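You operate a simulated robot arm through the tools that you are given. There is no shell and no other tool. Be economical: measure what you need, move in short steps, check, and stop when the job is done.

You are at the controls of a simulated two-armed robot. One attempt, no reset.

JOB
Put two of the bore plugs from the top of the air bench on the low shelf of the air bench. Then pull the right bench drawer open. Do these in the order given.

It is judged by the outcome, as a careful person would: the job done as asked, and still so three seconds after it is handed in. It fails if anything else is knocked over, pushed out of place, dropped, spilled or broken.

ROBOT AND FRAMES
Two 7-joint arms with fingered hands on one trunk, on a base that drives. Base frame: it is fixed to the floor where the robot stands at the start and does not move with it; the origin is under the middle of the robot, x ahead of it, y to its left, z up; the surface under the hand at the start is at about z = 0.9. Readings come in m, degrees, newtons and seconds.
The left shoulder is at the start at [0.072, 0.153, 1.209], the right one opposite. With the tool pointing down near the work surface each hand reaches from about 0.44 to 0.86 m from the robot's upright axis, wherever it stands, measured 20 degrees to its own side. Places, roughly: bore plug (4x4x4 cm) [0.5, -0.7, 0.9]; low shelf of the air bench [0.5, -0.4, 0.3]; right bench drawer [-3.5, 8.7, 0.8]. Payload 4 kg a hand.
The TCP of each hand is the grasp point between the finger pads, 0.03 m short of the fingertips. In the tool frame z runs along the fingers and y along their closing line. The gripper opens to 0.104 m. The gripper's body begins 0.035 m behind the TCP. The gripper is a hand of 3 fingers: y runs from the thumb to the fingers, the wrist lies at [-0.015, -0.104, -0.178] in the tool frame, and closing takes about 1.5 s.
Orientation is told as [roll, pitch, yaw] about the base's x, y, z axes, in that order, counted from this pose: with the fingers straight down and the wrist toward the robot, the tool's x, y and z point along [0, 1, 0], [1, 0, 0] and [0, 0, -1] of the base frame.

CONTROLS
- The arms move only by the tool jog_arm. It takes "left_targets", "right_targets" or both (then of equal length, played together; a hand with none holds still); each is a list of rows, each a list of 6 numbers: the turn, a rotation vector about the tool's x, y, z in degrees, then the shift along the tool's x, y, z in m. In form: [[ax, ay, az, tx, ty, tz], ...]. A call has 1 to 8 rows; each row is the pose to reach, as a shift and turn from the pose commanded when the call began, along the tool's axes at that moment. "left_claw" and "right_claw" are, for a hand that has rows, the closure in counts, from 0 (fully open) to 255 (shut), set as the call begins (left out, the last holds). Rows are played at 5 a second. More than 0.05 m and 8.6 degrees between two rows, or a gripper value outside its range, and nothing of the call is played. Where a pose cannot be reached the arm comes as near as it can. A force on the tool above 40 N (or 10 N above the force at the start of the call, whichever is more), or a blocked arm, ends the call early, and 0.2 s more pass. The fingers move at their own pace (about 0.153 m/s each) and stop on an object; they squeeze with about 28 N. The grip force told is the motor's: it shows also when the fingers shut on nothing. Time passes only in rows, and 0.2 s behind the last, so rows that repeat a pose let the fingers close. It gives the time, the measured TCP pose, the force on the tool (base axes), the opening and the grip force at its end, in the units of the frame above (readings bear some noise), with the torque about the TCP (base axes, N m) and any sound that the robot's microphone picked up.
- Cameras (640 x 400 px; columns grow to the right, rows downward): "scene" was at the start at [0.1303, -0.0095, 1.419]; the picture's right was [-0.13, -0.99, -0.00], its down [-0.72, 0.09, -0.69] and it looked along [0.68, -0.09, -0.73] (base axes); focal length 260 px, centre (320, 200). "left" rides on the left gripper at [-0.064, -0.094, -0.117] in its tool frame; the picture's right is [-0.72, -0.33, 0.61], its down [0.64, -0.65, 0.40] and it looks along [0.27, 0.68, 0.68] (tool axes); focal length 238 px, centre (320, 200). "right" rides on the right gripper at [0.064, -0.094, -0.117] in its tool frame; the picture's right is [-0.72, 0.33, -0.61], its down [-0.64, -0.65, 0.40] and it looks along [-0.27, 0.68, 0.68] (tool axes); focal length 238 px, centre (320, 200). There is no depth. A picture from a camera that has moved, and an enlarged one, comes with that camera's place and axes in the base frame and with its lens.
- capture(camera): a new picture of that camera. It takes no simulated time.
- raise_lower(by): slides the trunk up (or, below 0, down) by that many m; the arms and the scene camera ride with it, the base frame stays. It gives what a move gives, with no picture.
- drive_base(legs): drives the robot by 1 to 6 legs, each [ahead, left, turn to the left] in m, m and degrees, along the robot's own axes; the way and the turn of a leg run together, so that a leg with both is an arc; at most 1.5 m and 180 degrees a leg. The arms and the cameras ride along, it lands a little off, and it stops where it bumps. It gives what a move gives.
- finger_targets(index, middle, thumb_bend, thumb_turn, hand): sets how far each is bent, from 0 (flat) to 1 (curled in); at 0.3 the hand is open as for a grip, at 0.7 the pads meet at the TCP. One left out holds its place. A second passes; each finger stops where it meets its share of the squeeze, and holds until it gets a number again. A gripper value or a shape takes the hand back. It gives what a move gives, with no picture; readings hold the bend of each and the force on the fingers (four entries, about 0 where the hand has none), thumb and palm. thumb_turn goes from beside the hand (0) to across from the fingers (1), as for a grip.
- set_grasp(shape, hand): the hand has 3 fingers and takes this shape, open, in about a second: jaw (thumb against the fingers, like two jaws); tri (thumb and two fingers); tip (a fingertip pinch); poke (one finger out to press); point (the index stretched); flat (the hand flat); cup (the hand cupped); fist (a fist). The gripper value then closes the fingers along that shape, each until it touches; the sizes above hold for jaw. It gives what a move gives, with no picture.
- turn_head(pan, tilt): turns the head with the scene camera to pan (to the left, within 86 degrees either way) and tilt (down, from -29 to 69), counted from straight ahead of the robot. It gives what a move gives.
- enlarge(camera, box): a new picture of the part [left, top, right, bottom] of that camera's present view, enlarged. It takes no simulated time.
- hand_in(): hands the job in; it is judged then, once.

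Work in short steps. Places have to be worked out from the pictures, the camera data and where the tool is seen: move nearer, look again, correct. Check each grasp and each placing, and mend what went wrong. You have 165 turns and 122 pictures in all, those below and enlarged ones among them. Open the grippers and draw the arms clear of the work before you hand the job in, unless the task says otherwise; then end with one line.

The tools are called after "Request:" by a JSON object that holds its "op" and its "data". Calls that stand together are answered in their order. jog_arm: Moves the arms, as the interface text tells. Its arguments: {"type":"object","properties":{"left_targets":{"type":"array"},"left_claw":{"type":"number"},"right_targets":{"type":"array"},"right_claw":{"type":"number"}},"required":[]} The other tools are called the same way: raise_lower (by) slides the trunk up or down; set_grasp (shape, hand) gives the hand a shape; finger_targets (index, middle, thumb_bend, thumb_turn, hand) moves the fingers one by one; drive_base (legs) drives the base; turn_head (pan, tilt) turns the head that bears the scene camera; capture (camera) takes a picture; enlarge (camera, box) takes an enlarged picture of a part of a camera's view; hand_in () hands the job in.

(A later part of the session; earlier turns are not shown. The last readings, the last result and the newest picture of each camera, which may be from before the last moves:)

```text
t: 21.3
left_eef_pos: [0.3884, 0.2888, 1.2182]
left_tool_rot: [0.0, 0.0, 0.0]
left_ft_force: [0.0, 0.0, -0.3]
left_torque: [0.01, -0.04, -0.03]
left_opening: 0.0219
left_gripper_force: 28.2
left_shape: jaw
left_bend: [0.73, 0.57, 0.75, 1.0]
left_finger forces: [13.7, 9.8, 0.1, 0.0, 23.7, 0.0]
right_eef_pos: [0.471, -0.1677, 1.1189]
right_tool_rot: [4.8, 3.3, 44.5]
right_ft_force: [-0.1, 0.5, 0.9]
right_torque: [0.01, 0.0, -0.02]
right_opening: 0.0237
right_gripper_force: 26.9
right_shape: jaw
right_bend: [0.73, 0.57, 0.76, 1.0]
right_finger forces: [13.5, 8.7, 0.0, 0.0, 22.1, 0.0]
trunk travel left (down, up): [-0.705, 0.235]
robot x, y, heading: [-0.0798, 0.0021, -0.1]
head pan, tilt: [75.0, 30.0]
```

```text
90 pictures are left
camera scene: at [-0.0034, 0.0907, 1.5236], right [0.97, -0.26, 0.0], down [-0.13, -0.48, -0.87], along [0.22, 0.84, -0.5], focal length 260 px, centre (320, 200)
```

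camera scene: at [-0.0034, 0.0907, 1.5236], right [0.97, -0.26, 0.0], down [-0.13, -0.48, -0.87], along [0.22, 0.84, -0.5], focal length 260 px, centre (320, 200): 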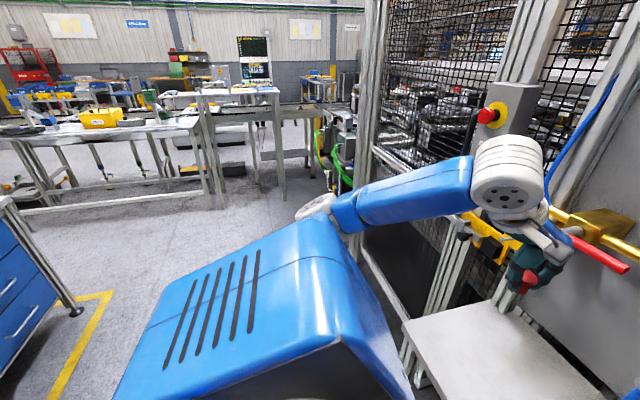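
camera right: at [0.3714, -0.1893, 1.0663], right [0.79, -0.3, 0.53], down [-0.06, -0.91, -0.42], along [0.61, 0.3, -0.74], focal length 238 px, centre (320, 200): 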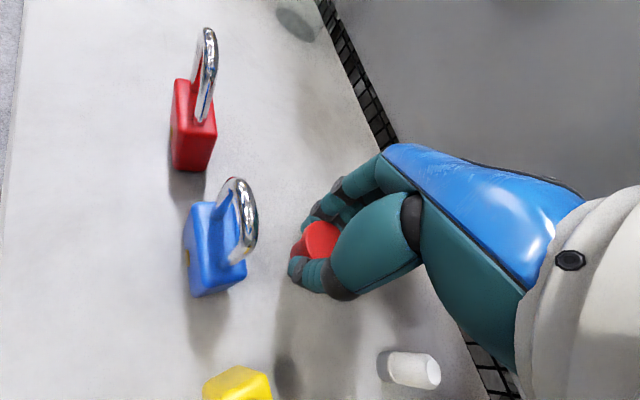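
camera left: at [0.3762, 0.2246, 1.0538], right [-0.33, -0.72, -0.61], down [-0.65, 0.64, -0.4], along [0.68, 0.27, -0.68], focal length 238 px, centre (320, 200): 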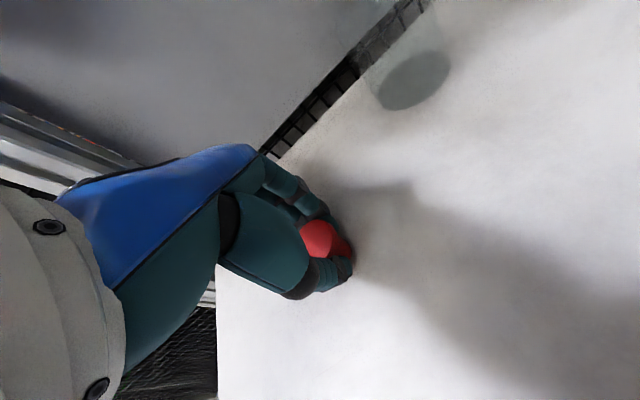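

The aisle looks free and the wall on the right is around y≈-2. I back off 0.5 m and look at the shelf before lowering.

Request:
{"op": "drive_base", "data": {"legs": [[-0.5, 0, 0]]}}

Request:
{"op": "turn_head", "data": {"pan": -20, "tilt": 45}}

Request:
{"op": "capture", "data": {"camera": "scene"}}

```text
t: 24.2
left_eef_pos: [-0.0952, 0.2881, 1.2187]
left_tool_rot: [-0.2, 0.0, 0.3]
left_ft_force: [0.0, 0.2, -0.3]
left_torque: [-0.04, 0.0, -0.02]
left_opening: 0.022
left_gripper_force: 28.2
left_shape: jaw
left_bend: [0.73, 0.57, 0.75, 1.0]
left_finger forces: [13.7, 9.7, 0.0, 0.1, 23.6, 0.0]
right_eef_pos: [-0.0117, -0.1689, 1.1175]
right_tool_rot: [4.9, 3.3, 44.6]
right_ft_force: [1.0, -0.4, -1.1]
right_torque: [0.0, 0.01, 0.0]
right_opening: 0.0238
right_gripper_force: 28.7
right_shape: jaw
right_bend: [0.73, 0.57, 0.76, 1.0]
right_finger forces: [13.5, 8.7, 0.0, 0.0, 22.1, 0.0]
trunk travel left (down, up): [-0.705, 0.235]
robot x, y, heading: [-0.565, -0.0042, 0.7]
head pan, tilt: [75.0, 30.0]
```

```text
t: 25.9
left_eef_pos: [-0.0988, 0.2892, 1.2191]
left_tool_rot: [0.0, -0.2, 0.4]
left_ft_force: [0.0, 0.1, -0.6]
left_torque: [-0.02, 0.0, -0.01]
left_opening: 0.0222
left_gripper_force: 27.8
left_shape: jaw
left_bend: [0.73, 0.57, 0.75, 1.0]
left_finger forces: [13.7, 9.8, 0.0, 0.0, 23.8, 0.0]
right_eef_pos: [-0.0149, -0.1673, 1.1193]
right_tool_rot: [4.7, 3.2, 44.6]
right_ft_force: [-0.8, -0.8, -0.7]
right_torque: [-0.01, -0.02, -0.02]
right_opening: 0.024
right_gripper_force: 27.6
right_shape: jaw
right_bend: [0.73, 0.57, 0.76, 1.0]
right_finger forces: [13.5, 8.7, 0.0, 0.1, 22.1, 0.0]
trunk travel left (down, up): [-0.705, 0.235]
robot x, y, heading: [-0.5633, -0.004, 0.4]
head pan, tilt: [-20.0, 45.0]
```

```text
89 pictures are left
camera scene: at [-0.4355, -0.0257, 1.5009], right [-0.34, -0.94, 0.0], down [-0.67, 0.24, -0.71], along [0.66, -0.24, -0.71], focal length 260 px, centre (320, 200)
```

scene: 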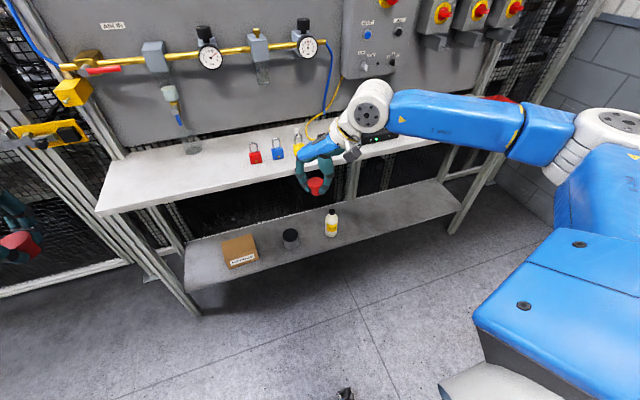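

The floor is clear and the bench has legs only at its ends. I drive 0.45 m right and lower the trunk.

Request:
{"op": "drive_base", "data": {"legs": [[0, -0.45, 0]]}}

Request:
{"op": "raise_lower", "data": {"by": -0.6}}

Request:
{"op": "turn_head", "data": {"pan": 0, "tilt": 25}}

Request:
{"op": "capture", "data": {"camera": "scene"}}

```text
t: 28.6
left_eef_pos: [-0.0973, -0.1571, 1.2171]
left_tool_rot: [-0.4, -0.2, 0.5]
left_ft_force: [0.2, 0.9, 0.1]
left_torque: [-0.02, -0.01, 0.0]
left_opening: 0.0222
left_gripper_force: 27.7
left_shape: jaw
left_bend: [0.73, 0.57, 0.75, 1.0]
left_finger forces: [13.7, 9.8, 0.1, 0.0, 23.6, 0.1]
right_eef_pos: [-0.0112, -0.6134, 1.1196]
right_tool_rot: [4.6, 3.4, 44.8]
right_ft_force: [0.5, 0.6, -0.1]
right_torque: [0.0, -0.02, 0.0]
right_opening: 0.024
right_gripper_force: 27.6
right_shape: jaw
right_bend: [0.73, 0.57, 0.76, 1.0]
right_finger forces: [13.6, 8.7, 0.1, 0.1, 22.2, 0.1]
trunk travel left (down, up): [-0.705, 0.235]
robot x, y, heading: [-0.5607, -0.454, 0.6]
head pan, tilt: [-20.0, 45.0]
```

```text
refused: -0.6 is not a number from -0.4 to 0.4
```

```text
t: 29.5
left_eef_pos: [-0.099, -0.1606, 1.2188]
left_tool_rot: [-0.2, -0.2, 0.5]
left_ft_force: [-0.2, -0.2, -0.4]
left_torque: [-0.03, -0.02, -0.02]
left_opening: 0.0221
left_gripper_force: 27.7
left_shape: jaw
left_bend: [0.73, 0.57, 0.75, 1.0]
left_finger forces: [13.8, 9.8, 0.1, 0.0, 23.6, 0.1]
right_eef_pos: [-0.0129, -0.6151, 1.1217]
right_tool_rot: [4.5, 3.2, 44.8]
right_ft_force: [-0.3, -0.3, -0.1]
right_torque: [0.0, 0.02, -0.01]
right_opening: 0.0238
right_gripper_force: 27.9
right_shape: jaw
right_bend: [0.73, 0.57, 0.76, 1.0]
right_finger forces: [13.6, 8.7, 0.0, 0.0, 22.0, 0.0]
trunk travel left (down, up): [-0.705, 0.235]
robot x, y, heading: [-0.5599, -0.4551, 0.5]
head pan, tilt: [0.0, 25.0]
```

```text
88 pictures are left
camera scene: at [-0.417, -0.4473, 1.5313], right [0.01, -1.0, 0.0], down [-0.43, -0.01, -0.91], along [0.91, 0.01, -0.43], focal length 260 px, centre (320, 200)
```

scene: 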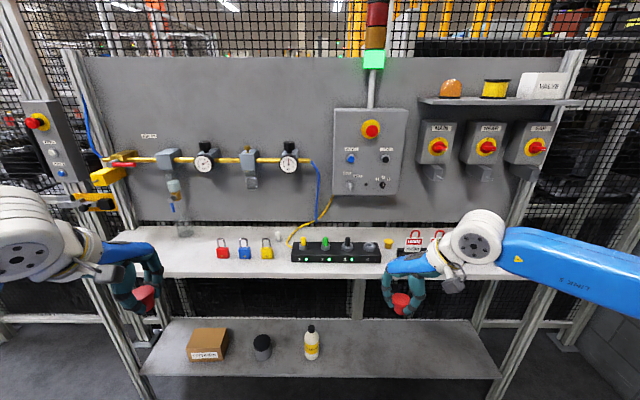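

The shelf right of the bottle is free and its front edge is at x≈0.31. I turn the right hand's yaw back to about 0 (pure rotation about vertical so the plug stays upright), which tucks the elbow in, then lower the trunk in two moves.

Request:
{"op": "jog_arm", "data": {"right_targets": [[-0.57, 0.41, 7.13, 0, 0, 0], [-1.13, 0.82, 14.3, 0, 0, 0], [-1.7, 1.22, 21.4, 0, 0, 0], [-2.27, 1.63, 28.5, 0, 0, 0], [-2.83, 2.04, 35.7, 0, 0, 0], [-3.4, 2.45, 42.8, 0, 0, 0], [-3.4, 2.45, 42.8, 0, 0, 0]]}}

Request:
{"op": "raise_lower", "data": {"by": -0.4}}

Request:
{"op": "turn_head", "data": {"pan": 0, "tilt": 40}}

Request:
{"op": "capture", "data": {"camera": "scene"}}

```text
t: 31.1
left_eef_pos: [-0.0984, -0.163, 1.2196]
left_tool_rot: [-0.1, -0.1, 0.4]
left_ft_force: [0.7, -0.2, 0.2]
left_torque: [-0.03, 0.0, -0.01]
left_opening: 0.0221
left_gripper_force: 28.1
left_shape: jaw
left_bend: [0.73, 0.57, 0.75, 1.0]
left_finger forces: [13.6, 9.9, 0.0, 0.0, 23.6, 0.0]
right_eef_pos: [-0.0145, -0.6178, 1.1218]
right_tool_rot: [4.7, 3.2, 1.7]
right_ft_force: [-0.8, -0.8, -0.7]
right_torque: [-0.01, -0.02, -0.02]
right_opening: 0.0236
right_gripper_force: 28.0
right_shape: jaw
right_bend: [0.73, 0.57, 0.76, 1.0]
right_finger forces: [13.7, 8.8, 0.0, 0.0, 22.0, 0.1]
trunk travel left (down, up): [-0.705, 0.235]
robot x, y, heading: [-0.562, -0.4541, 0.4]
head pan, tilt: [0.0, 25.0]
```

```text
t: 34.9
left_eef_pos: [-0.0983, -0.1635, 0.8195]
left_tool_rot: [-0.1, -0.3, 0.5]
left_ft_force: [-0.8, -0.3, -1.4]
left_torque: [0.0, 0.02, 0.04]
left_opening: 0.0218
left_gripper_force: 27.8
left_shape: jaw
left_bend: [0.73, 0.57, 0.75, 1.0]
left_finger forces: [13.8, 9.8, 0.1, 0.1, 23.7, 0.0]
right_eef_pos: [-0.013, -0.6176, 0.7211]
right_tool_rot: [4.6, 3.3, 1.9]
right_ft_force: [-0.2, 0.2, -0.2]
right_torque: [-0.02, -0.03, 0.01]
right_opening: 0.0238
right_gripper_force: 28.2
right_shape: jaw
right_bend: [0.73, 0.57, 0.76, 1.0]
right_finger forces: [13.8, 8.8, 0.0, 0.0, 22.0, 0.0]
trunk travel left (down, up): [-0.305, 0.635]
robot x, y, heading: [-0.5625, -0.4548, 0.4]
head pan, tilt: [0.0, 25.0]
```

```text
t: 35.7
left_eef_pos: [-0.0993, -0.1633, 0.8207]
left_tool_rot: [-0.1, -0.2, 0.5]
left_ft_force: [-1.3, 0.0, 0.7]
left_torque: [-0.02, 0.03, -0.03]
left_opening: 0.0219
left_gripper_force: 28.0
left_shape: jaw
left_bend: [0.73, 0.57, 0.75, 1.0]
left_finger forces: [13.7, 9.9, 0.0, 0.1, 23.6, 0.0]
right_eef_pos: [-0.0132, -0.6192, 0.7214]
right_tool_rot: [4.6, 3.3, 1.8]
right_ft_force: [-0.9, -0.3, -0.7]
right_torque: [-0.01, 0.04, 0.0]
right_opening: 0.0238
right_gripper_force: 27.4
right_shape: jaw
right_bend: [0.73, 0.57, 0.76, 1.0]
right_finger forces: [13.7, 8.8, 0.0, 0.1, 22.0, 0.0]
trunk travel left (down, up): [-0.305, 0.635]
robot x, y, heading: [-0.5618, -0.4545, 0.5]
head pan, tilt: [0.0, 40.0]
```

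```text
87 pictures are left
camera scene: at [-0.4251, -0.4508, 1.1082], right [0.01, -1.0, 0.0], down [-0.64, -0.01, -0.77], along [0.77, 0.01, -0.64], focal length 260 px, centre (320, 200)
```

scene: 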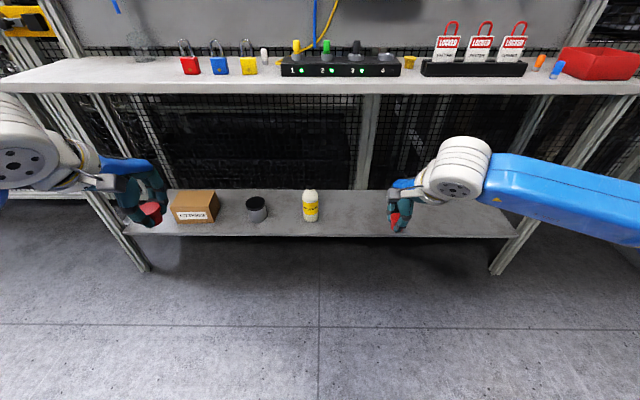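

Shelf height works out at z≈0.29–0.30 and its front edge at x≈0.317. I lower the trunk the rest of the way.

Request:
{"op": "raise_lower", "data": {"by": -0.29}}

Request:
{"op": "turn_head", "data": {"pan": -15, "tilt": 25}}

Request:
{"op": "capture", "data": {"camera": "scene"}}

```text
t: 38.6
left_eef_pos: [-0.099, -0.1643, 0.5292]
left_tool_rot: [-0.1, -0.2, 0.5]
left_ft_force: [-0.1, 0.5, -0.5]
left_torque: [0.02, 0.01, -0.01]
left_opening: 0.0218
left_gripper_force: 28.0
left_shape: jaw
left_bend: [0.73, 0.57, 0.75, 1.0]
left_finger forces: [13.7, 9.9, 0.0, 0.0, 23.6, 0.0]
right_eef_pos: [-0.0146, -0.6196, 0.4321]
right_tool_rot: [4.7, 3.3, 1.9]
right_ft_force: [-0.4, 0.2, -0.3]
right_torque: [-0.01, 0.01, -0.02]
right_opening: 0.0236
right_gripper_force: 27.6
right_shape: jaw
right_bend: [0.73, 0.57, 0.76, 1.0]
right_finger forces: [13.7, 8.7, 0.0, 0.0, 22.0, 0.0]
trunk travel left (down, up): [-0.015, 0.925]
robot x, y, heading: [-0.5646, -0.4573, 0.3]
head pan, tilt: [0.0, 40.0]
```

```text
t: 39.4
left_eef_pos: [-0.0996, -0.1629, 0.5294]
left_tool_rot: [0.0, -0.2, 0.5]
left_ft_force: [-0.1, 0.1, -0.5]
left_torque: [-0.02, -0.03, -0.03]
left_opening: 0.0219
left_gripper_force: 27.7
left_shape: jaw
left_bend: [0.73, 0.57, 0.75, 1.0]
left_finger forces: [13.7, 9.9, 0.1, 0.1, 23.6, 0.1]
right_eef_pos: [-0.0147, -0.6185, 0.4305]
right_tool_rot: [4.8, 3.4, 1.8]
right_ft_force: [0.0, 0.3, -0.1]
right_torque: [0.04, -0.01, -0.01]
right_opening: 0.0239
right_gripper_force: 28.1
right_shape: jaw
right_bend: [0.73, 0.57, 0.76, 1.0]
right_finger forces: [13.7, 8.8, 0.0, 0.1, 21.9, 0.0]
trunk travel left (down, up): [-0.015, 0.925]
robot x, y, heading: [-0.5602, -0.4527, 0.6]
head pan, tilt: [-15.0, 25.0]
```

```text
86 pictures are left
camera scene: at [-0.4216, -0.4746, 0.8414], right [-0.25, -0.97, 0.0], down [-0.41, 0.11, -0.91], along [0.88, -0.23, -0.43], focal length 260 px, centre (320, 200)
```

scene: 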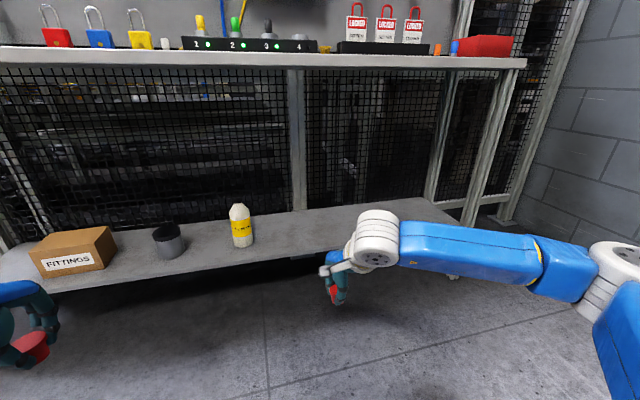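

Clearances look fine. I shift the left hand inward to y≈-0.29, between can and bottle and well above them, then drive forward 0.42 m.

Request:
{"op": "jog_arm", "data": {"left_targets": [[0, 0, 0, -0.04, 0.0, 0], [0, 0, 0, -0.08, 0.0, 0], [0, 0, 0, -0.125, 0.0, 0], [0, 0, 0, -0.125, 0.0, 0]]}}

Request:
{"op": "drive_base", "data": {"legs": [[0.3, 0, 0]]}}

Request:
{"op": "turn_head", "data": {"pan": -5, "tilt": 30}}

Request:
{"op": "capture", "data": {"camera": "scene"}}

```text
t: 40.4
left_eef_pos: [-0.0928, -0.2905, 0.5299]
left_tool_rot: [-0.1, -0.2, 0.5]
left_ft_force: [-0.9, -0.3, -0.7]
left_torque: [-0.04, 0.0, 0.0]
left_opening: 0.0221
left_gripper_force: 28.4
left_shape: jaw
left_bend: [0.73, 0.57, 0.75, 1.0]
left_finger forces: [13.8, 9.9, 0.1, 0.1, 23.5, 0.0]
right_eef_pos: [-0.0139, -0.6184, 0.4307]
right_tool_rot: [4.8, 3.2, 1.8]
right_ft_force: [0.9, -0.2, -0.5]
right_torque: [0.03, 0.02, -0.03]
right_opening: 0.0236
right_gripper_force: 28.4
right_shape: jaw
right_bend: [0.73, 0.57, 0.76, 1.0]
right_finger forces: [13.7, 8.9, 0.0, 0.1, 22.0, 0.0]
trunk travel left (down, up): [-0.015, 0.925]
robot x, y, heading: [-0.5638, -0.4544, 0.2]
head pan, tilt: [-15.0, 25.0]
```

```text
t: 42.4
left_eef_pos: [0.2088, -0.2885, 0.5299]
left_tool_rot: [-0.1, -0.3, 0.2]
left_ft_force: [-0.2, 0.7, -0.2]
left_torque: [-0.02, -0.03, -0.01]
left_opening: 0.0221
left_gripper_force: 28.8
left_shape: jaw
left_bend: [0.73, 0.57, 0.75, 1.0]
left_finger forces: [13.8, 9.8, 0.1, 0.0, 23.5, 0.0]
right_eef_pos: [0.2861, -0.6195, 0.4323]
right_tool_rot: [4.6, 3.3, 1.6]
right_ft_force: [0.4, 0.3, -0.1]
right_torque: [-0.01, 0.03, -0.02]
right_opening: 0.0237
right_gripper_force: 28.0
right_shape: jaw
right_bend: [0.73, 0.57, 0.76, 1.0]
right_finger forces: [13.7, 8.8, 0.0, 0.0, 22.0, 0.0]
trunk travel left (down, up): [-0.015, 0.925]
robot x, y, heading: [-0.263, -0.452, 0.2]
head pan, tilt: [-15.0, 25.0]
```

```text
t: 43.1
left_eef_pos: [0.2071, -0.2885, 0.5303]
left_tool_rot: [-0.1, -0.2, 0.3]
left_ft_force: [0.3, -0.5, -0.2]
left_torque: [0.0, 0.0, 0.01]
left_opening: 0.0221
left_gripper_force: 27.9
left_shape: jaw
left_bend: [0.73, 0.57, 0.75, 1.0]
left_finger forces: [13.8, 9.9, 0.1, 0.0, 23.5, 0.0]
right_eef_pos: [0.2844, -0.621, 0.4322]
right_tool_rot: [4.7, 3.1, 1.5]
right_ft_force: [0.1, 0.6, 0.2]
right_torque: [0.02, 0.01, -0.06]
right_opening: 0.0237
right_gripper_force: 28.2
right_shape: jaw
right_bend: [0.73, 0.57, 0.76, 1.0]
right_finger forces: [13.6, 8.9, 0.0, 0.0, 22.1, 0.1]
trunk travel left (down, up): [-0.015, 0.925]
robot x, y, heading: [-0.2621, -0.4504, 0.3]
head pan, tilt: [-5.0, 30.0]
```

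```text
85 pictures are left
camera scene: at [-0.1199, -0.4579, 0.8335], right [-0.08, -1.0, 0.0], down [-0.5, 0.04, -0.86], along [0.86, -0.07, -0.5], focal length 260 px, centre (320, 200)
```

scene: 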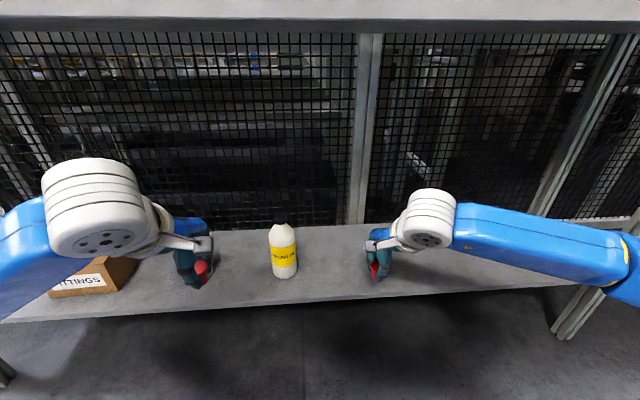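

All clear: the bottle sits between the hands. I drive another 0.12 m so the right hand is over the shelf at x≈0.405.

Request:
{"op": "drive_base", "data": {"legs": [[0.12, 0, 0]]}}

Request:
{"op": "capture", "data": {"camera": "scene"}}

Request:
{"op": "capture", "data": {"camera": "right"}}

```text
t: 44.4
left_eef_pos: [0.3304, -0.2872, 0.5305]
left_tool_rot: [-0.1, -0.3, 0.3]
left_ft_force: [-0.5, -0.2, -0.4]
left_torque: [0.0, -0.01, -0.03]
left_opening: 0.022
left_gripper_force: 27.7
left_shape: jaw
left_bend: [0.73, 0.57, 0.75, 1.0]
left_finger forces: [13.8, 9.9, 0.0, 0.0, 23.4, 0.1]
right_eef_pos: [0.4076, -0.6192, 0.4311]
right_tool_rot: [4.7, 3.3, 1.7]
right_ft_force: [-0.3, -0.9, 0.4]
right_torque: [0.02, -0.02, 0.01]
right_opening: 0.0239
right_gripper_force: 27.9
right_shape: jaw
right_bend: [0.73, 0.57, 0.76, 1.0]
right_finger forces: [13.7, 8.9, 0.1, 0.0, 22.1, 0.0]
trunk travel left (down, up): [-0.015, 0.925]
robot x, y, heading: [-0.1379, -0.4493, 0.3]
head pan, tilt: [-5.0, 30.0]
```

```text
84 pictures are left
camera scene: at [0.003, -0.4572, 0.8334], right [-0.08, -1.0, 0.0], down [-0.5, 0.04, -0.86], along [0.86, -0.07, -0.5], focal length 260 px, centre (320, 200)
```

scene: 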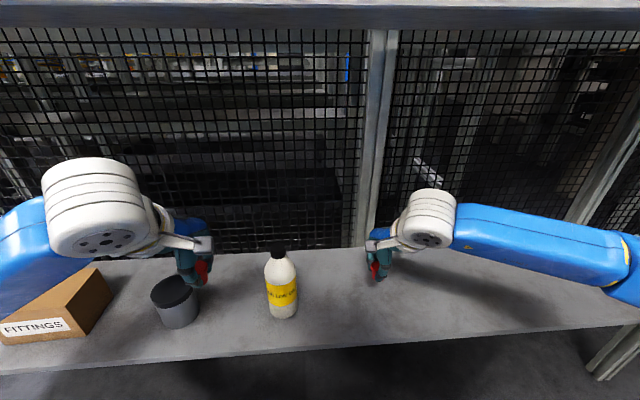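

```text
83 pictures are left
camera right: at [0.3194, -0.5669, 0.5592], right [0.38, -0.76, 0.53], down [-0.66, -0.62, -0.42], along [0.65, -0.19, -0.74], focal length 238 px, centre (320, 200)
```

right: 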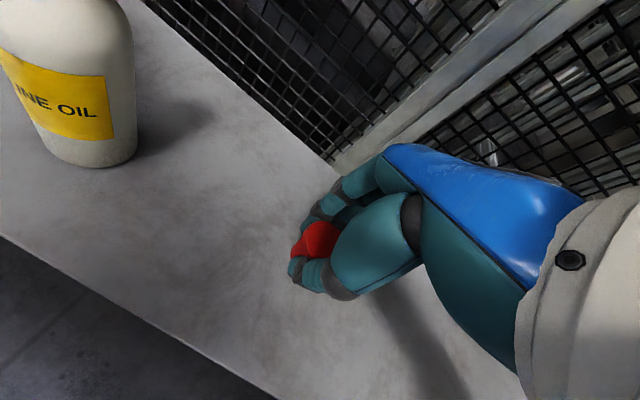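

Clear spot below the right hand. I lower it vertically 8 cm to z≈0.351.

Request:
{"op": "jog_arm", "data": {"right_targets": [[0, 0, 0, -0.0025, 0.0017, 0.03], [0, 0, 0, -0.005, 0.0034, 0.06], [0, 0, 0, -0.0066, 0.0046, 0.08], [0, 0, 0, -0.0066, 0.0046, 0.08]]}}

Request:
{"op": "capture", "data": {"camera": "right"}}

Request:
{"op": "enlarge", "data": {"camera": "scene", "box": [320, 230, 440, 310]}}

```text
t: 45.4
left_eef_pos: [0.33, -0.2879, 0.5319]
left_tool_rot: [-0.1, -0.4, 0.3]
left_ft_force: [-0.7, -0.8, -0.3]
left_torque: [-0.02, 0.0, 0.02]
left_opening: 0.0221
left_gripper_force: 27.5
left_shape: jaw
left_bend: [0.73, 0.57, 0.75, 1.0]
left_finger forces: [13.8, 10.0, 0.0, 0.0, 23.5, 0.0]
right_eef_pos: [0.4092, -0.6178, 0.3518]
right_tool_rot: [4.6, 3.0, 1.7]
right_ft_force: [0.1, 0.1, 0.4]
right_torque: [0.01, 0.01, 0.02]
right_opening: 0.0235
right_gripper_force: 28.0
right_shape: jaw
right_bend: [0.73, 0.57, 0.76, 1.0]
right_finger forces: [13.6, 8.9, 0.0, 0.0, 22.0, 0.0]
trunk travel left (down, up): [-0.015, 0.925]
robot x, y, heading: [-0.1402, -0.4531, 0.5]
head pan, tilt: [-5.0, 30.0]
```

```text
82 pictures are left
camera right: at [0.3196, -0.5663, 0.4793], right [0.38, -0.76, 0.53], down [-0.66, -0.62, -0.42], along [0.65, -0.19, -0.73], focal length 238 px, centre (320, 200)
```

right: 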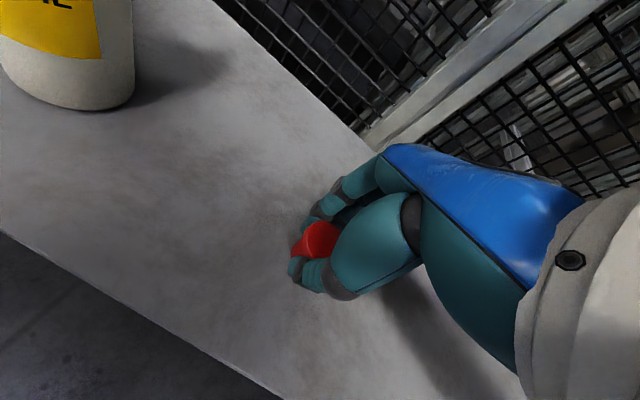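

```text
5.00 times, centred on (380, 270) of scene
camera zoom: at [0.0029, -0.4572, 0.8334], right [-0.08, -1.0, 0.0], down [-0.5, 0.04, -0.86], along [0.86, -0.07, -0.5], focal length 1300 px, centre (20, -150)
```

zoom: 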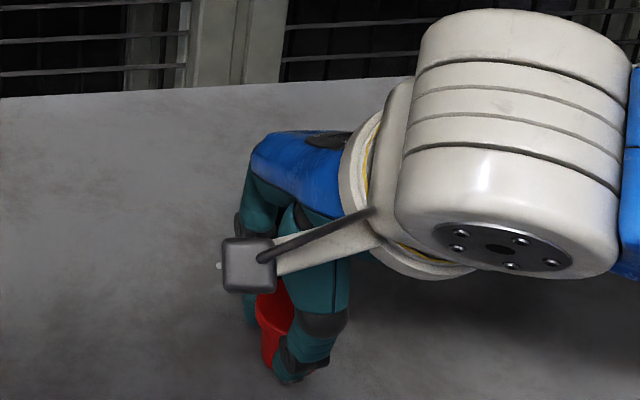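

Still no contact. I go down another 10 mm and read the force.

Request:
{"op": "jog_arm", "data": {"right_targets": [[0, 0, 0, -0.0004, 0.0003, 0.005], [0, 0, 0, -0.0008, 0.0006, 0.01], [0, 0, 0, -0.0008, 0.0006, 0.01]]}}

```text
t: 46.2
left_eef_pos: [0.3285, -0.2875, 0.531]
left_tool_rot: [-0.1, -0.3, 0.3]
left_ft_force: [0.0, -0.7, -0.1]
left_torque: [-0.03, -0.02, -0.02]
left_opening: 0.0219
left_gripper_force: 28.0
left_shape: jaw
left_bend: [0.73, 0.57, 0.75, 1.0]
left_finger forces: [13.8, 9.9, 0.1, 0.1, 23.6, 0.0]
right_eef_pos: [0.4079, -0.6177, 0.3429]
right_tool_rot: [4.8, 3.1, 1.7]
right_ft_force: [0.0, 0.0, -0.7]
right_torque: [0.01, 0.01, -0.02]
right_opening: 0.0235
right_gripper_force: 27.9
right_shape: jaw
right_bend: [0.73, 0.57, 0.76, 1.0]
right_finger forces: [13.6, 8.9, 0.0, 0.0, 21.9, 0.1]
trunk travel left (down, up): [-0.015, 0.925]
robot x, y, heading: [-0.1407, -0.4581, 0.2]
head pan, tilt: [-5.0, 30.0]
```

No contact yet at 0.343. I go on in small steps.

Request:
{"op": "jog_arm", "data": {"right_targets": [[0, 0, 0, -0.0002, 0.0001, 0.002], [0, 0, 0, -0.0004, 0.0002, 0.004], [0, 0, 0, -0.0004, 0.0002, 0.004]]}}

Request:
{"op": "capture", "data": {"camera": "right"}}

```text
t: 47.0
left_eef_pos: [0.3296, -0.2883, 0.5314]
left_tool_rot: [-0.1, -0.4, 0.3]
left_ft_force: [0.1, 0.1, 0.1]
left_torque: [-0.01, 0.0, 0.03]
left_opening: 0.0219
left_gripper_force: 28.1
left_shape: jaw
left_bend: [0.73, 0.57, 0.75, 1.0]
left_finger forces: [13.7, 10.0, 0.1, 0.1, 23.5, 0.0]
right_eef_pos: [0.4098, -0.6189, 0.3392]
right_tool_rot: [4.6, 3.1, 1.7]
right_ft_force: [-0.5, 0.0, -0.5]
right_torque: [0.01, -0.04, -0.01]
right_opening: 0.0235
right_gripper_force: 28.3
right_shape: jaw
right_bend: [0.73, 0.57, 0.76, 1.0]
right_finger forces: [13.7, 9.0, 0.1, 0.1, 21.9, 0.1]
trunk travel left (down, up): [-0.015, 0.925]
robot x, y, heading: [-0.1402, -0.4531, 0.1]
head pan, tilt: [-5.0, 30.0]
```

```text
80 pictures are left
camera right: at [0.3198, -0.5664, 0.4658], right [0.38, -0.76, 0.53], down [-0.66, -0.62, -0.42], along [0.65, -0.19, -0.73], focal length 238 px, centre (320, 200)
```

right: 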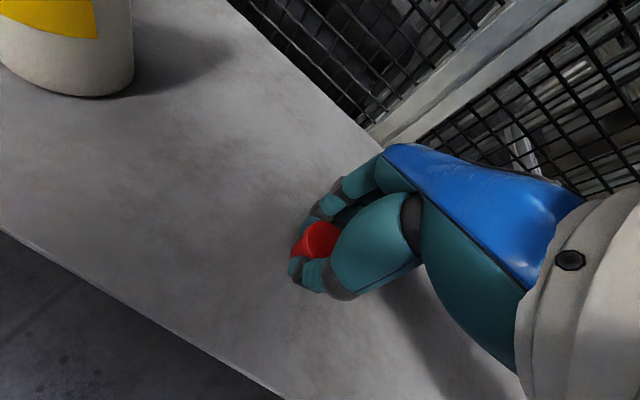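

Still free. Another 6 mm.

Request:
{"op": "jog_arm", "data": {"right_targets": [[0, 0, 0, -0.0002, 0.0001, 0.002], [0, 0, 0, -0.0004, 0.0002, 0.004], [0, 0, 0, -0.0005, 0.0003, 0.006], [0, 0, 0, -0.0005, 0.0003, 0.006]]}}

```text
t: 48.0
left_eef_pos: [0.3298, -0.2879, 0.5315]
left_tool_rot: [-0.1, -0.4, 0.3]
left_ft_force: [0.2, 0.3, -0.1]
left_torque: [0.0, 0.0, 0.05]
left_opening: 0.0216
left_gripper_force: 28.6
left_shape: jaw
left_bend: [0.73, 0.57, 0.75, 1.0]
left_finger forces: [13.8, 9.9, 0.1, 0.1, 23.5, 0.0]
right_eef_pos: [0.4069, -0.6181, 0.3333]
right_tool_rot: [4.7, 3.1, 1.7]
right_ft_force: [-0.9, -0.7, -1.0]
right_torque: [0.0, -0.01, -0.01]
right_opening: 0.0236
right_gripper_force: 27.7
right_shape: jaw
right_bend: [0.73, 0.57, 0.76, 1.0]
right_finger forces: [13.6, 9.0, 0.1, 0.0, 21.9, 0.0]
trunk travel left (down, up): [-0.015, 0.925]
robot x, y, heading: [-0.1409, -0.4506, 0.3]
head pan, tilt: [-5.0, 30.0]
```

No contact at 0.333. I continue with 5 mm in 1.5 mm rows.

Request:
{"op": "jog_arm", "data": {"right_targets": [[0, 0, 0, -0.0001, 0.0001, 0.0015], [0, 0, 0, -0.0002, 0.0001, 0.003], [0, 0, 0, -0.0003, 0.0002, 0.005], [0, 0, 0, -0.0003, 0.0002, 0.005]]}}

```text
t: 49.0
left_eef_pos: [0.3294, -0.2877, 0.5305]
left_tool_rot: [-0.1, -0.4, 0.3]
left_ft_force: [0.3, 1.1, -0.9]
left_torque: [0.03, -0.04, -0.02]
left_opening: 0.022
left_gripper_force: 28.0
left_shape: jaw
left_bend: [0.73, 0.57, 0.75, 1.0]
left_finger forces: [13.9, 9.9, 0.0, 0.0, 23.6, 0.1]
right_eef_pos: [0.4061, -0.6189, 0.3283]
right_tool_rot: [4.7, 3.1, 1.6]
right_ft_force: [0.2, -0.3, 0.7]
right_torque: [0.0, 0.04, -0.01]
right_opening: 0.0238
right_gripper_force: 27.9
right_shape: jaw
right_bend: [0.73, 0.57, 0.76, 1.0]
right_finger forces: [13.6, 9.0, 0.0, 0.1, 21.8, 0.0]
trunk travel left (down, up): [-0.015, 0.925]
robot x, y, heading: [-0.1374, -0.4558, 0.4]
head pan, tilt: [-5.0, 30.0]
```

Still free at 0.328. Another 6 mm, then a close look.

Request:
{"op": "jog_arm", "data": {"right_targets": [[0, 0, 0, -0.0002, 0.0001, 0.002], [0, 0, 0, -0.0003, 0.0002, 0.004], [0, 0, 0, -0.0005, 0.0003, 0.006], [0, 0, 0, -0.0005, 0.0003, 0.006]]}}

Request:
{"op": "enlarge", "data": {"camera": "right", "box": [240, 180, 400, 320]}}

```text
t: 50.0
left_eef_pos: [0.3284, -0.2878, 0.5325]
left_tool_rot: [-0.1, -0.5, 0.3]
left_ft_force: [0.4, 0.9, -0.1]
left_torque: [0.01, 0.03, -0.03]
left_opening: 0.0221
left_gripper_force: 27.5
left_shape: jaw
left_bend: [0.73, 0.57, 0.75, 1.0]
left_finger forces: [13.8, 9.9, 0.0, 0.0, 23.5, 0.0]
right_eef_pos: [0.4068, -0.6188, 0.3257]
right_tool_rot: [4.6, 2.7, 1.7]
right_ft_force: [-0.6, 0.8, 17.9]
right_torque: [0.03, -0.22, 0.04]
right_opening: 0.0249
right_gripper_force: 28.0
right_shape: jaw
right_bend: [0.74, 0.56, 0.76, 1.0]
right_finger forces: [14.5, 11.8, 0.0, 0.0, 25.8, 0.0]
trunk travel left (down, up): [-0.015, 0.925]
robot x, y, heading: [-0.1375, -0.4561, 0.0]
head pan, tilt: [-5.0, 30.0]
```

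```text
2.86 times, centred on (320, 250) of right
camera zoom: at [0.3179, -0.5669, 0.4516], right [0.38, -0.76, 0.54], down [-0.66, -0.63, -0.42], along [0.66, -0.19, -0.73], focal length 681 px, centre (320, 57)
```

zoom: 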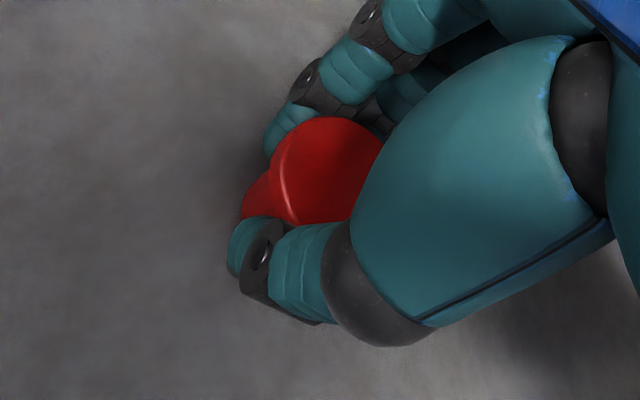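

Contact at about 0.326. I relieve the pressure by 3 mm and open the right hand.

Request:
{"op": "jog_arm", "data": {"right_targets": [[0, 0, 0, 0.0002, -0.0001, -0.003], [0, 0, 0, 0.0002, -0.0001, -0.003]]}}

Request:
{"op": "jog_arm", "data": {"right_targets": [[0, 0, 0, 0, 0, 0], [0, 0, 0, 0, 0, 0], [0, 0, 0, 0, 0, 0], [0, 0, 0, 0, 0, 0], [0, 0, 0, 0, 0, 0], [0, 0, 0, 0, 0, 0]], "right_claw": 0}}

Request:
{"op": "capture", "data": {"camera": "right"}}

```text
t: 50.6
left_eef_pos: [0.3291, -0.2871, 0.5314]
left_tool_rot: [-0.2, -0.5, 0.3]
left_ft_force: [-0.7, -0.4, -0.2]
left_torque: [0.01, 0.02, 0.02]
left_opening: 0.0219
left_gripper_force: 27.5
left_shape: jaw
left_bend: [0.73, 0.57, 0.75, 1.0]
left_finger forces: [13.8, 9.9, 0.0, 0.0, 23.5, 0.0]
right_eef_pos: [0.4057, -0.6185, 0.3255]
right_tool_rot: [4.7, 3.0, 1.6]
right_ft_force: [2.7, 2.1, 11.1]
right_torque: [0.05, -0.26, 0.03]
right_opening: 0.025
right_gripper_force: 27.8
right_shape: jaw
right_bend: [0.74, 0.56, 0.76, 1.0]
right_finger forces: [15.7, 11.7, 0.1, 0.1, 23.0, 0.0]
trunk travel left (down, up): [-0.015, 0.925]
robot x, y, heading: [-0.1387, -0.4501, 0.3]
head pan, tilt: [-5.0, 30.0]
```

```text
t: 52.0
left_eef_pos: [0.3289, -0.2876, 0.5314]
left_tool_rot: [-0.1, -0.4, 0.4]
left_ft_force: [-0.8, -0.5, 0.2]
left_torque: [-0.03, -0.02, 0.0]
left_opening: 0.0217
left_gripper_force: 27.7
left_shape: jaw
left_bend: [0.73, 0.57, 0.75, 1.0]
left_finger forces: [13.8, 10.0, 0.1, 0.0, 23.4, 0.2]
right_eef_pos: [0.4057, -0.619, 0.3258]
right_tool_rot: [4.7, 3.1, 1.7]
right_ft_force: [-1.3, 0.2, 2.4]
right_torque: [-0.04, -0.08, 0.0]
right_opening: 0.1028
right_gripper_force: 0.1
right_shape: jaw
right_bend: [0.3, 0.3, 0.3, 0.98]
right_finger forces: [0.0, 2.5, 0.0, 0.0, 0.0, 0.1]
trunk travel left (down, up): [-0.015, 0.925]
robot x, y, heading: [-0.1371, -0.4539, 0.3]
head pan, tilt: [-5.0, 30.0]
```

```text
78 pictures are left
camera right: at [0.3177, -0.5675, 0.4519], right [0.38, -0.76, 0.53], down [-0.66, -0.62, -0.42], along [0.65, -0.19, -0.73], focal length 238 px, centre (320, 200)
```

right: 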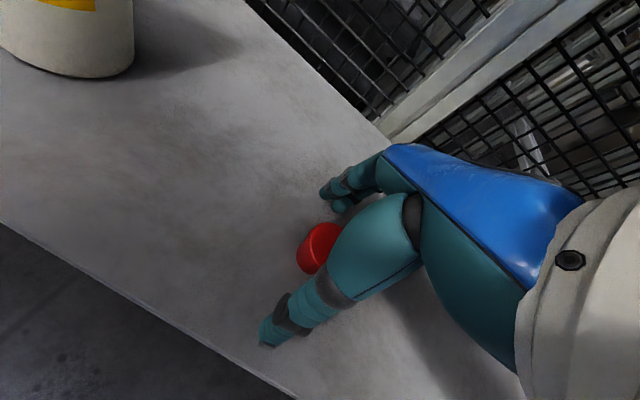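

The plug is released and stands on the shelf. I raise the right hand straight up.

Request:
{"op": "jog_arm", "data": {"right_targets": [[0, 0, 0, 0.0016, -0.0011, -0.02], [0, 0, 0, 0.004, -0.0028, -0.05], [0, 0, 0, 0.007, -0.005, -0.085], [0, 0, 0, 0.0098, -0.0068, -0.12], [0, 0, 0, 0.0098, -0.0068, -0.12]]}}

Request:
{"op": "capture", "data": {"camera": "right"}}

Request:
{"op": "capture", "data": {"camera": "left"}}

Request:
{"op": "capture", "data": {"camera": "scene"}}

```text
t: 53.2
left_eef_pos: [0.3301, -0.2876, 0.5313]
left_tool_rot: [-0.1, -0.4, 0.4]
left_ft_force: [-0.2, -0.3, 0.4]
left_torque: [0.0, 0.02, 0.0]
left_opening: 0.022
left_gripper_force: 28.0
left_shape: jaw
left_bend: [0.73, 0.57, 0.75, 1.0]
left_finger forces: [13.8, 9.9, 0.1, 0.1, 23.5, 0.0]
right_eef_pos: [0.4085, -0.6179, 0.4464]
right_tool_rot: [4.6, 3.1, 1.6]
right_ft_force: [-0.8, -0.5, 0.1]
right_torque: [0.01, 0.0, 0.01]
right_opening: 0.1036
right_gripper_force: 0.1
right_shape: jaw
right_bend: [0.3, 0.3, 0.3, 0.98]
right_finger forces: [0.0, 0.0, 0.1, 0.1, 0.0, 0.1]
trunk travel left (down, up): [-0.015, 0.925]
robot x, y, heading: [-0.1367, -0.451, 0.2]
head pan, tilt: [-5.0, 30.0]
```

```text
77 pictures are left
camera right: at [0.3188, -0.5667, 0.5722], right [0.38, -0.76, 0.53], down [-0.66, -0.62, -0.42], along [0.65, -0.19, -0.73], focal length 238 px, centre (320, 200)
```

right: 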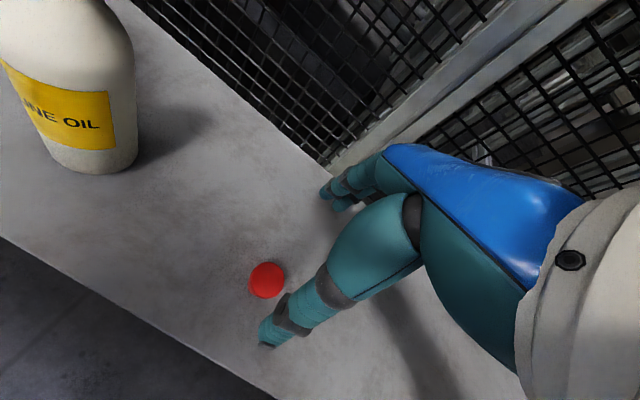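

```text
76 pictures are left
camera left: at [0.2346, -0.3516, 0.6469], right [-0.32, -0.72, -0.62], down [-0.65, 0.64, -0.41], along [0.69, 0.27, -0.67], focal length 238 px, centre (320, 200)
```

left: 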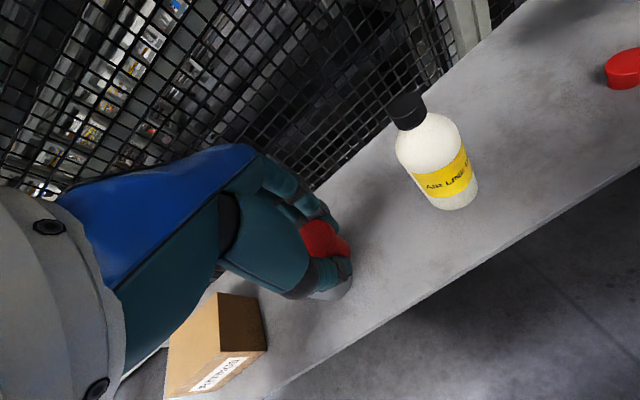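

```text
75 pictures are left
camera scene: at [0.0028, -0.4571, 0.8334], right [-0.08, -1.0, 0.0], down [-0.5, 0.04, -0.86], along [0.86, -0.07, -0.5], focal length 260 px, centre (320, 200)
```

scene: 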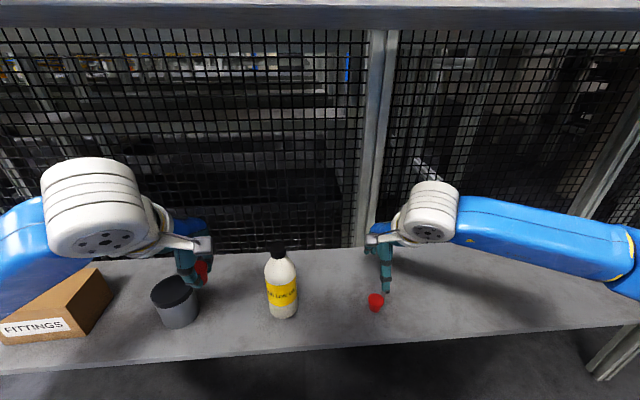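

The right plug stands on the shelf. Now the left hand goes into the gap between can (y≈-0.15) and bottle (y≈-0.40), centred on y≈-0.28, x≈0.385. Forward first, then down.

Request:
{"op": "jog_arm", "data": {"left_targets": [[0, 0, 0, 0.003, 0.028, 0], [0, 0, 0, 0.006, 0.056, 0], [0, 0, 0, 0.006, 0.056, 0.04], [0, 0, 0, 0.006, 0.056, 0.08], [0, 0, 0, 0.006, 0.056, 0.08]]}}

Request:
{"op": "capture", "data": {"camera": "left"}}

Request:
{"op": "capture", "data": {"camera": "scene"}}

```text
t: 54.4
left_eef_pos: [0.3842, -0.2812, 0.4509]
left_tool_rot: [-0.1, -0.5, 0.3]
left_ft_force: [0.3, -0.7, 0.4]
left_torque: [0.02, 0.0, 0.02]
left_opening: 0.0222
left_gripper_force: 28.1
left_shape: jaw
left_bend: [0.73, 0.57, 0.75, 1.0]
left_finger forces: [13.8, 10.0, 0.1, 0.1, 23.5, 0.1]
right_eef_pos: [0.408, -0.6189, 0.4455]
right_tool_rot: [4.7, 3.1, 1.7]
right_ft_force: [0.3, -0.7, -0.1]
right_torque: [0.02, -0.04, 0.0]
right_opening: 0.1037
right_gripper_force: 0.0
right_shape: jaw
right_bend: [0.3, 0.3, 0.3, 0.98]
right_finger forces: [0.0, 0.1, 0.0, 0.1, 0.0, 0.0]
trunk travel left (down, up): [-0.015, 0.925]
robot x, y, heading: [-0.1385, -0.4551, 0.3]
head pan, tilt: [-5.0, 30.0]
```

```text
74 pictures are left
camera left: at [0.2892, -0.3451, 0.5656], right [-0.32, -0.72, -0.62], down [-0.65, 0.64, -0.41], along [0.69, 0.27, -0.67], focal length 238 px, centre (320, 200)
```

left: 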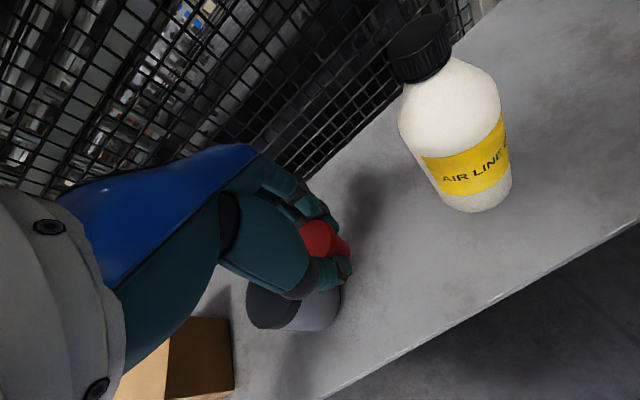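

```text
73 pictures are left
camera scene: at [0.0029, -0.4572, 0.8334], right [-0.08, -1.0, 0.0], down [-0.5, 0.04, -0.86], along [0.86, -0.07, -0.5], focal length 260 px, centre (320, 200)
```

scene: 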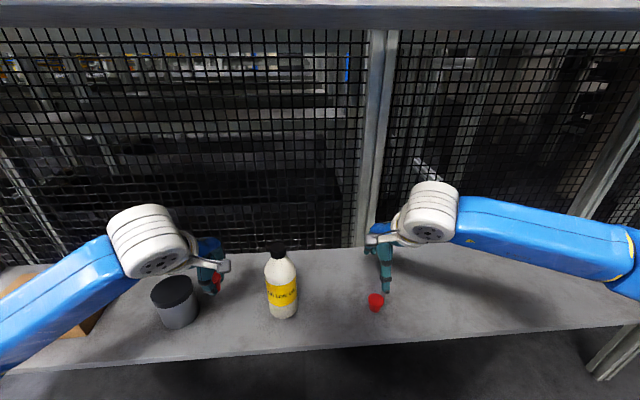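

Gap and clearances look good. I lower to z≈0.345.

Request:
{"op": "jog_arm", "data": {"left_targets": [[0, 0, 0, 0, 0, 0.035], [0, 0, 0, 0, 0, 0.07], [0, 0, 0, 0, 0, 0.105], [0, 0, 0, 0, 0, 0.105]]}}

Request:
{"op": "capture", "data": {"camera": "left"}}

Request:
{"op": "enlarge", "data": {"camera": "scene", "box": [100, 200, 340, 350]}}

```text
t: 55.4
left_eef_pos: [0.3837, -0.2807, 0.348]
left_tool_rot: [0.0, -0.3, 0.4]
left_ft_force: [-0.4, 0.0, -0.3]
left_torque: [-0.01, 0.03, -0.05]
left_opening: 0.0222
left_gripper_force: 28.4
left_shape: jaw
left_bend: [0.73, 0.57, 0.75, 1.0]
left_finger forces: [13.8, 10.1, 0.1, 0.0, 23.4, 0.0]
right_eef_pos: [0.4074, -0.6177, 0.4445]
right_tool_rot: [4.8, 3.1, 1.6]
right_ft_force: [0.1, 0.9, -0.1]
right_torque: [0.02, 0.02, -0.02]
right_opening: 0.1035
right_gripper_force: 0.0
right_shape: jaw
right_bend: [0.3, 0.3, 0.3, 0.98]
right_finger forces: [0.0, 0.0, 0.1, 0.1, 0.1, 0.0]
trunk travel left (down, up): [-0.015, 0.925]
robot x, y, heading: [-0.1372, -0.4505, 0.3]
head pan, tilt: [-5.0, 30.0]
```

```text
72 pictures are left
camera left: at [0.2891, -0.344, 0.4635], right [-0.32, -0.72, -0.62], down [-0.65, 0.64, -0.41], along [0.69, 0.27, -0.67], focal length 238 px, centre (320, 200)
```

left: 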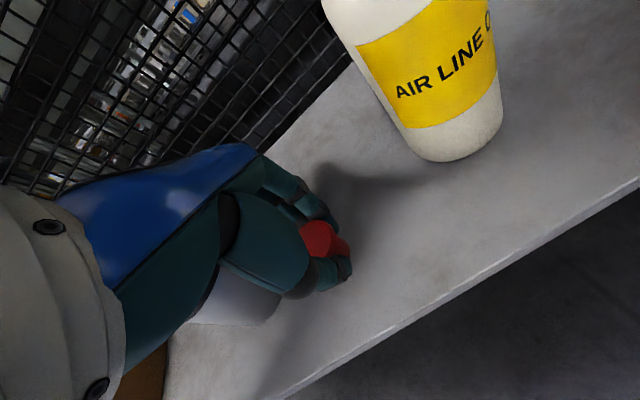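

```text
2.67 times, centred on (220, 275) of scene
camera zoom: at [0.0028, -0.4571, 0.8334], right [-0.08, -1.0, 0.0], down [-0.5, 0.04, -0.86], along [0.86, -0.07, -0.5], focal length 693 px, centre (587, 0)
```

zoom: 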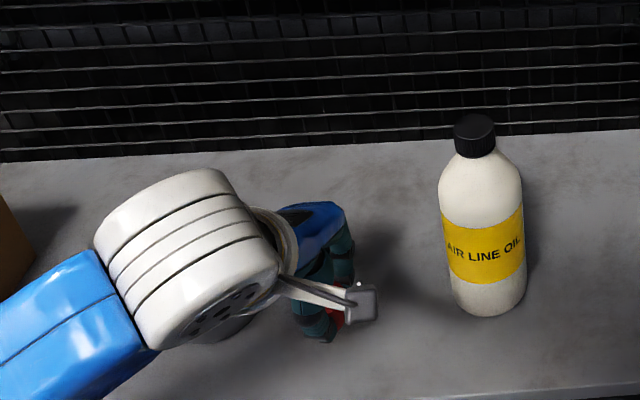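

Wrist stays roughly 5 cm above the can. I lower 14 mm and then go to contact.

Request:
{"op": "jog_arm", "data": {"left_targets": [[0, 0, 0, 0, 0, 0.005], [0, 0, 0, 0, 0, 0.01], [0, 0, 0, 0, 0, 0.015], [0, 0, 0, 0, 0, 0.015]]}}

Request:
{"op": "jog_arm", "data": {"left_targets": [[0, 0, 0, 0, 0, 0.002], [0, 0, 0, 0, 0, 0.005], [0, 0, 0, 0, 0, 0.005]]}}

```text
t: 56.4
left_eef_pos: [0.3849, -0.2816, 0.3325]
left_tool_rot: [-0.2, -0.4, 0.3]
left_ft_force: [0.3, 0.8, 0.1]
left_torque: [-0.04, -0.03, -0.03]
left_opening: 0.022
left_gripper_force: 28.5
left_shape: jaw
left_bend: [0.73, 0.57, 0.75, 1.0]
left_finger forces: [13.8, 10.0, 0.1, 0.0, 23.4, 0.1]
right_eef_pos: [0.4068, -0.6178, 0.4449]
right_tool_rot: [4.7, 3.2, 1.7]
right_ft_force: [0.0, 1.3, -0.3]
right_torque: [0.03, -0.03, 0.01]
right_opening: 0.1037
right_gripper_force: 0.1
right_shape: jaw
right_bend: [0.3, 0.3, 0.3, 0.98]
right_finger forces: [0.0, 0.0, 0.0, 0.1, 0.0, 0.1]
trunk travel left (down, up): [-0.015, 0.925]
robot x, y, heading: [-0.1396, -0.4513, 0.3]
head pan, tilt: [-5.0, 30.0]
```

```text
t: 57.2
left_eef_pos: [0.3863, -0.2812, 0.3262]
left_tool_rot: [-0.1, -0.3, 0.3]
left_ft_force: [0.1, -0.1, -1.2]
left_torque: [0.0, 0.02, 0.01]
left_opening: 0.0221
left_gripper_force: 28.1
left_shape: jaw
left_bend: [0.73, 0.57, 0.75, 1.0]
left_finger forces: [13.7, 10.1, 0.0, 0.0, 23.4, 0.0]
right_eef_pos: [0.4077, -0.6183, 0.4451]
right_tool_rot: [4.7, 3.1, 1.7]
right_ft_force: [0.3, 0.2, -0.3]
right_torque: [-0.01, 0.02, -0.02]
right_opening: 0.1036
right_gripper_force: 0.0
right_shape: jaw
right_bend: [0.3, 0.3, 0.3, 0.98]
right_finger forces: [0.0, 0.0, 0.0, 0.1, 0.0, 0.1]
trunk travel left (down, up): [-0.015, 0.925]
robot x, y, heading: [-0.1366, -0.4536, 0.0]
head pan, tilt: [-5.0, 30.0]
```

At 0.326 there is no contact yet, so a further 4 mm.

Request:
{"op": "jog_arm", "data": {"left_targets": [[0, 0, 0, 0, 0, 0.0015], [0, 0, 0, 0, 0, 0.003], [0, 0, 0, 0, 0, 0.004]]}}

```text
t: 58.0
left_eef_pos: [0.3869, -0.2808, 0.3253]
left_tool_rot: [0.0, -0.7, 0.3]
left_ft_force: [-1.6, -1.7, 8.3]
left_torque: [0.01, -0.1, 0.0]
left_opening: 0.0223
left_gripper_force: 27.8
left_shape: jaw
left_bend: [0.74, 0.57, 0.75, 1.0]
left_finger forces: [14.2, 10.7, 0.0, 0.0, 25.8, 0.0]
right_eef_pos: [0.4089, -0.6188, 0.4465]
right_tool_rot: [4.8, 3.0, 1.8]
right_ft_force: [0.4, 0.2, 0.0]
right_torque: [-0.01, 0.01, 0.0]
right_opening: 0.1037
right_gripper_force: 0.2
right_shape: jaw
right_bend: [0.3, 0.3, 0.3, 0.98]
right_finger forces: [0.0, 0.0, 0.0, 0.0, 0.1, 0.1]
trunk travel left (down, up): [-0.015, 0.925]
robot x, y, heading: [-0.1381, -0.4505, 0.2]
head pan, tilt: [-5.0, 30.0]
```

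Contact (8 N). I ease up 1.5 mm and open the left hand.

Request:
{"op": "jog_arm", "data": {"left_targets": [[0, 0, 0, 0, 0, -0.0015], [0, 0, 0, 0, 0, -0.0015], [0, 0, 0, 0, 0, -0.0015], [0, 0, 0, 0, 0, -0.0015], [0, 0, 0, 0, 0, -0.0015], [0, 0, 0, 0, 0, -0.0015], [0, 0, 0, 0, 0, -0.0015]], "left_claw": 0}}

Request:
{"op": "capture", "data": {"camera": "left"}}

```text
t: 59.6
left_eef_pos: [0.387, -0.2816, 0.3242]
left_tool_rot: [0.0, -0.5, 0.3]
left_ft_force: [0.6, -0.6, 0.8]
left_torque: [-0.01, 0.02, 0.01]
left_opening: 0.1037
left_gripper_force: 0.1
left_shape: jaw
left_bend: [0.3, 0.3, 0.3, 0.98]
left_finger forces: [0.1, 0.0, 0.1, 0.0, 0.0, 0.0]
right_eef_pos: [0.4079, -0.618, 0.4442]
right_tool_rot: [4.6, 3.1, 1.7]
right_ft_force: [-0.2, -0.2, -0.3]
right_torque: [0.0, -0.01, 0.01]
right_opening: 0.1037
right_gripper_force: 0.1
right_shape: jaw
right_bend: [0.3, 0.3, 0.3, 0.98]
right_finger forces: [0.0, 0.1, 0.1, 0.1, 0.1, 0.0]
trunk travel left (down, up): [-0.015, 0.925]
robot x, y, heading: [-0.1386, -0.4568, 0.4]
head pan, tilt: [-5.0, 30.0]
```

```text
70 pictures are left
camera left: at [0.2924, -0.3451, 0.4398], right [-0.32, -0.72, -0.62], down [-0.65, 0.64, -0.41], along [0.69, 0.27, -0.67], focal length 238 px, centre (320, 200)
```

left: 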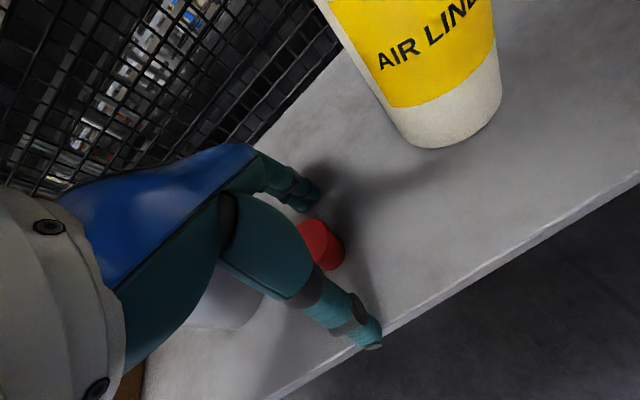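

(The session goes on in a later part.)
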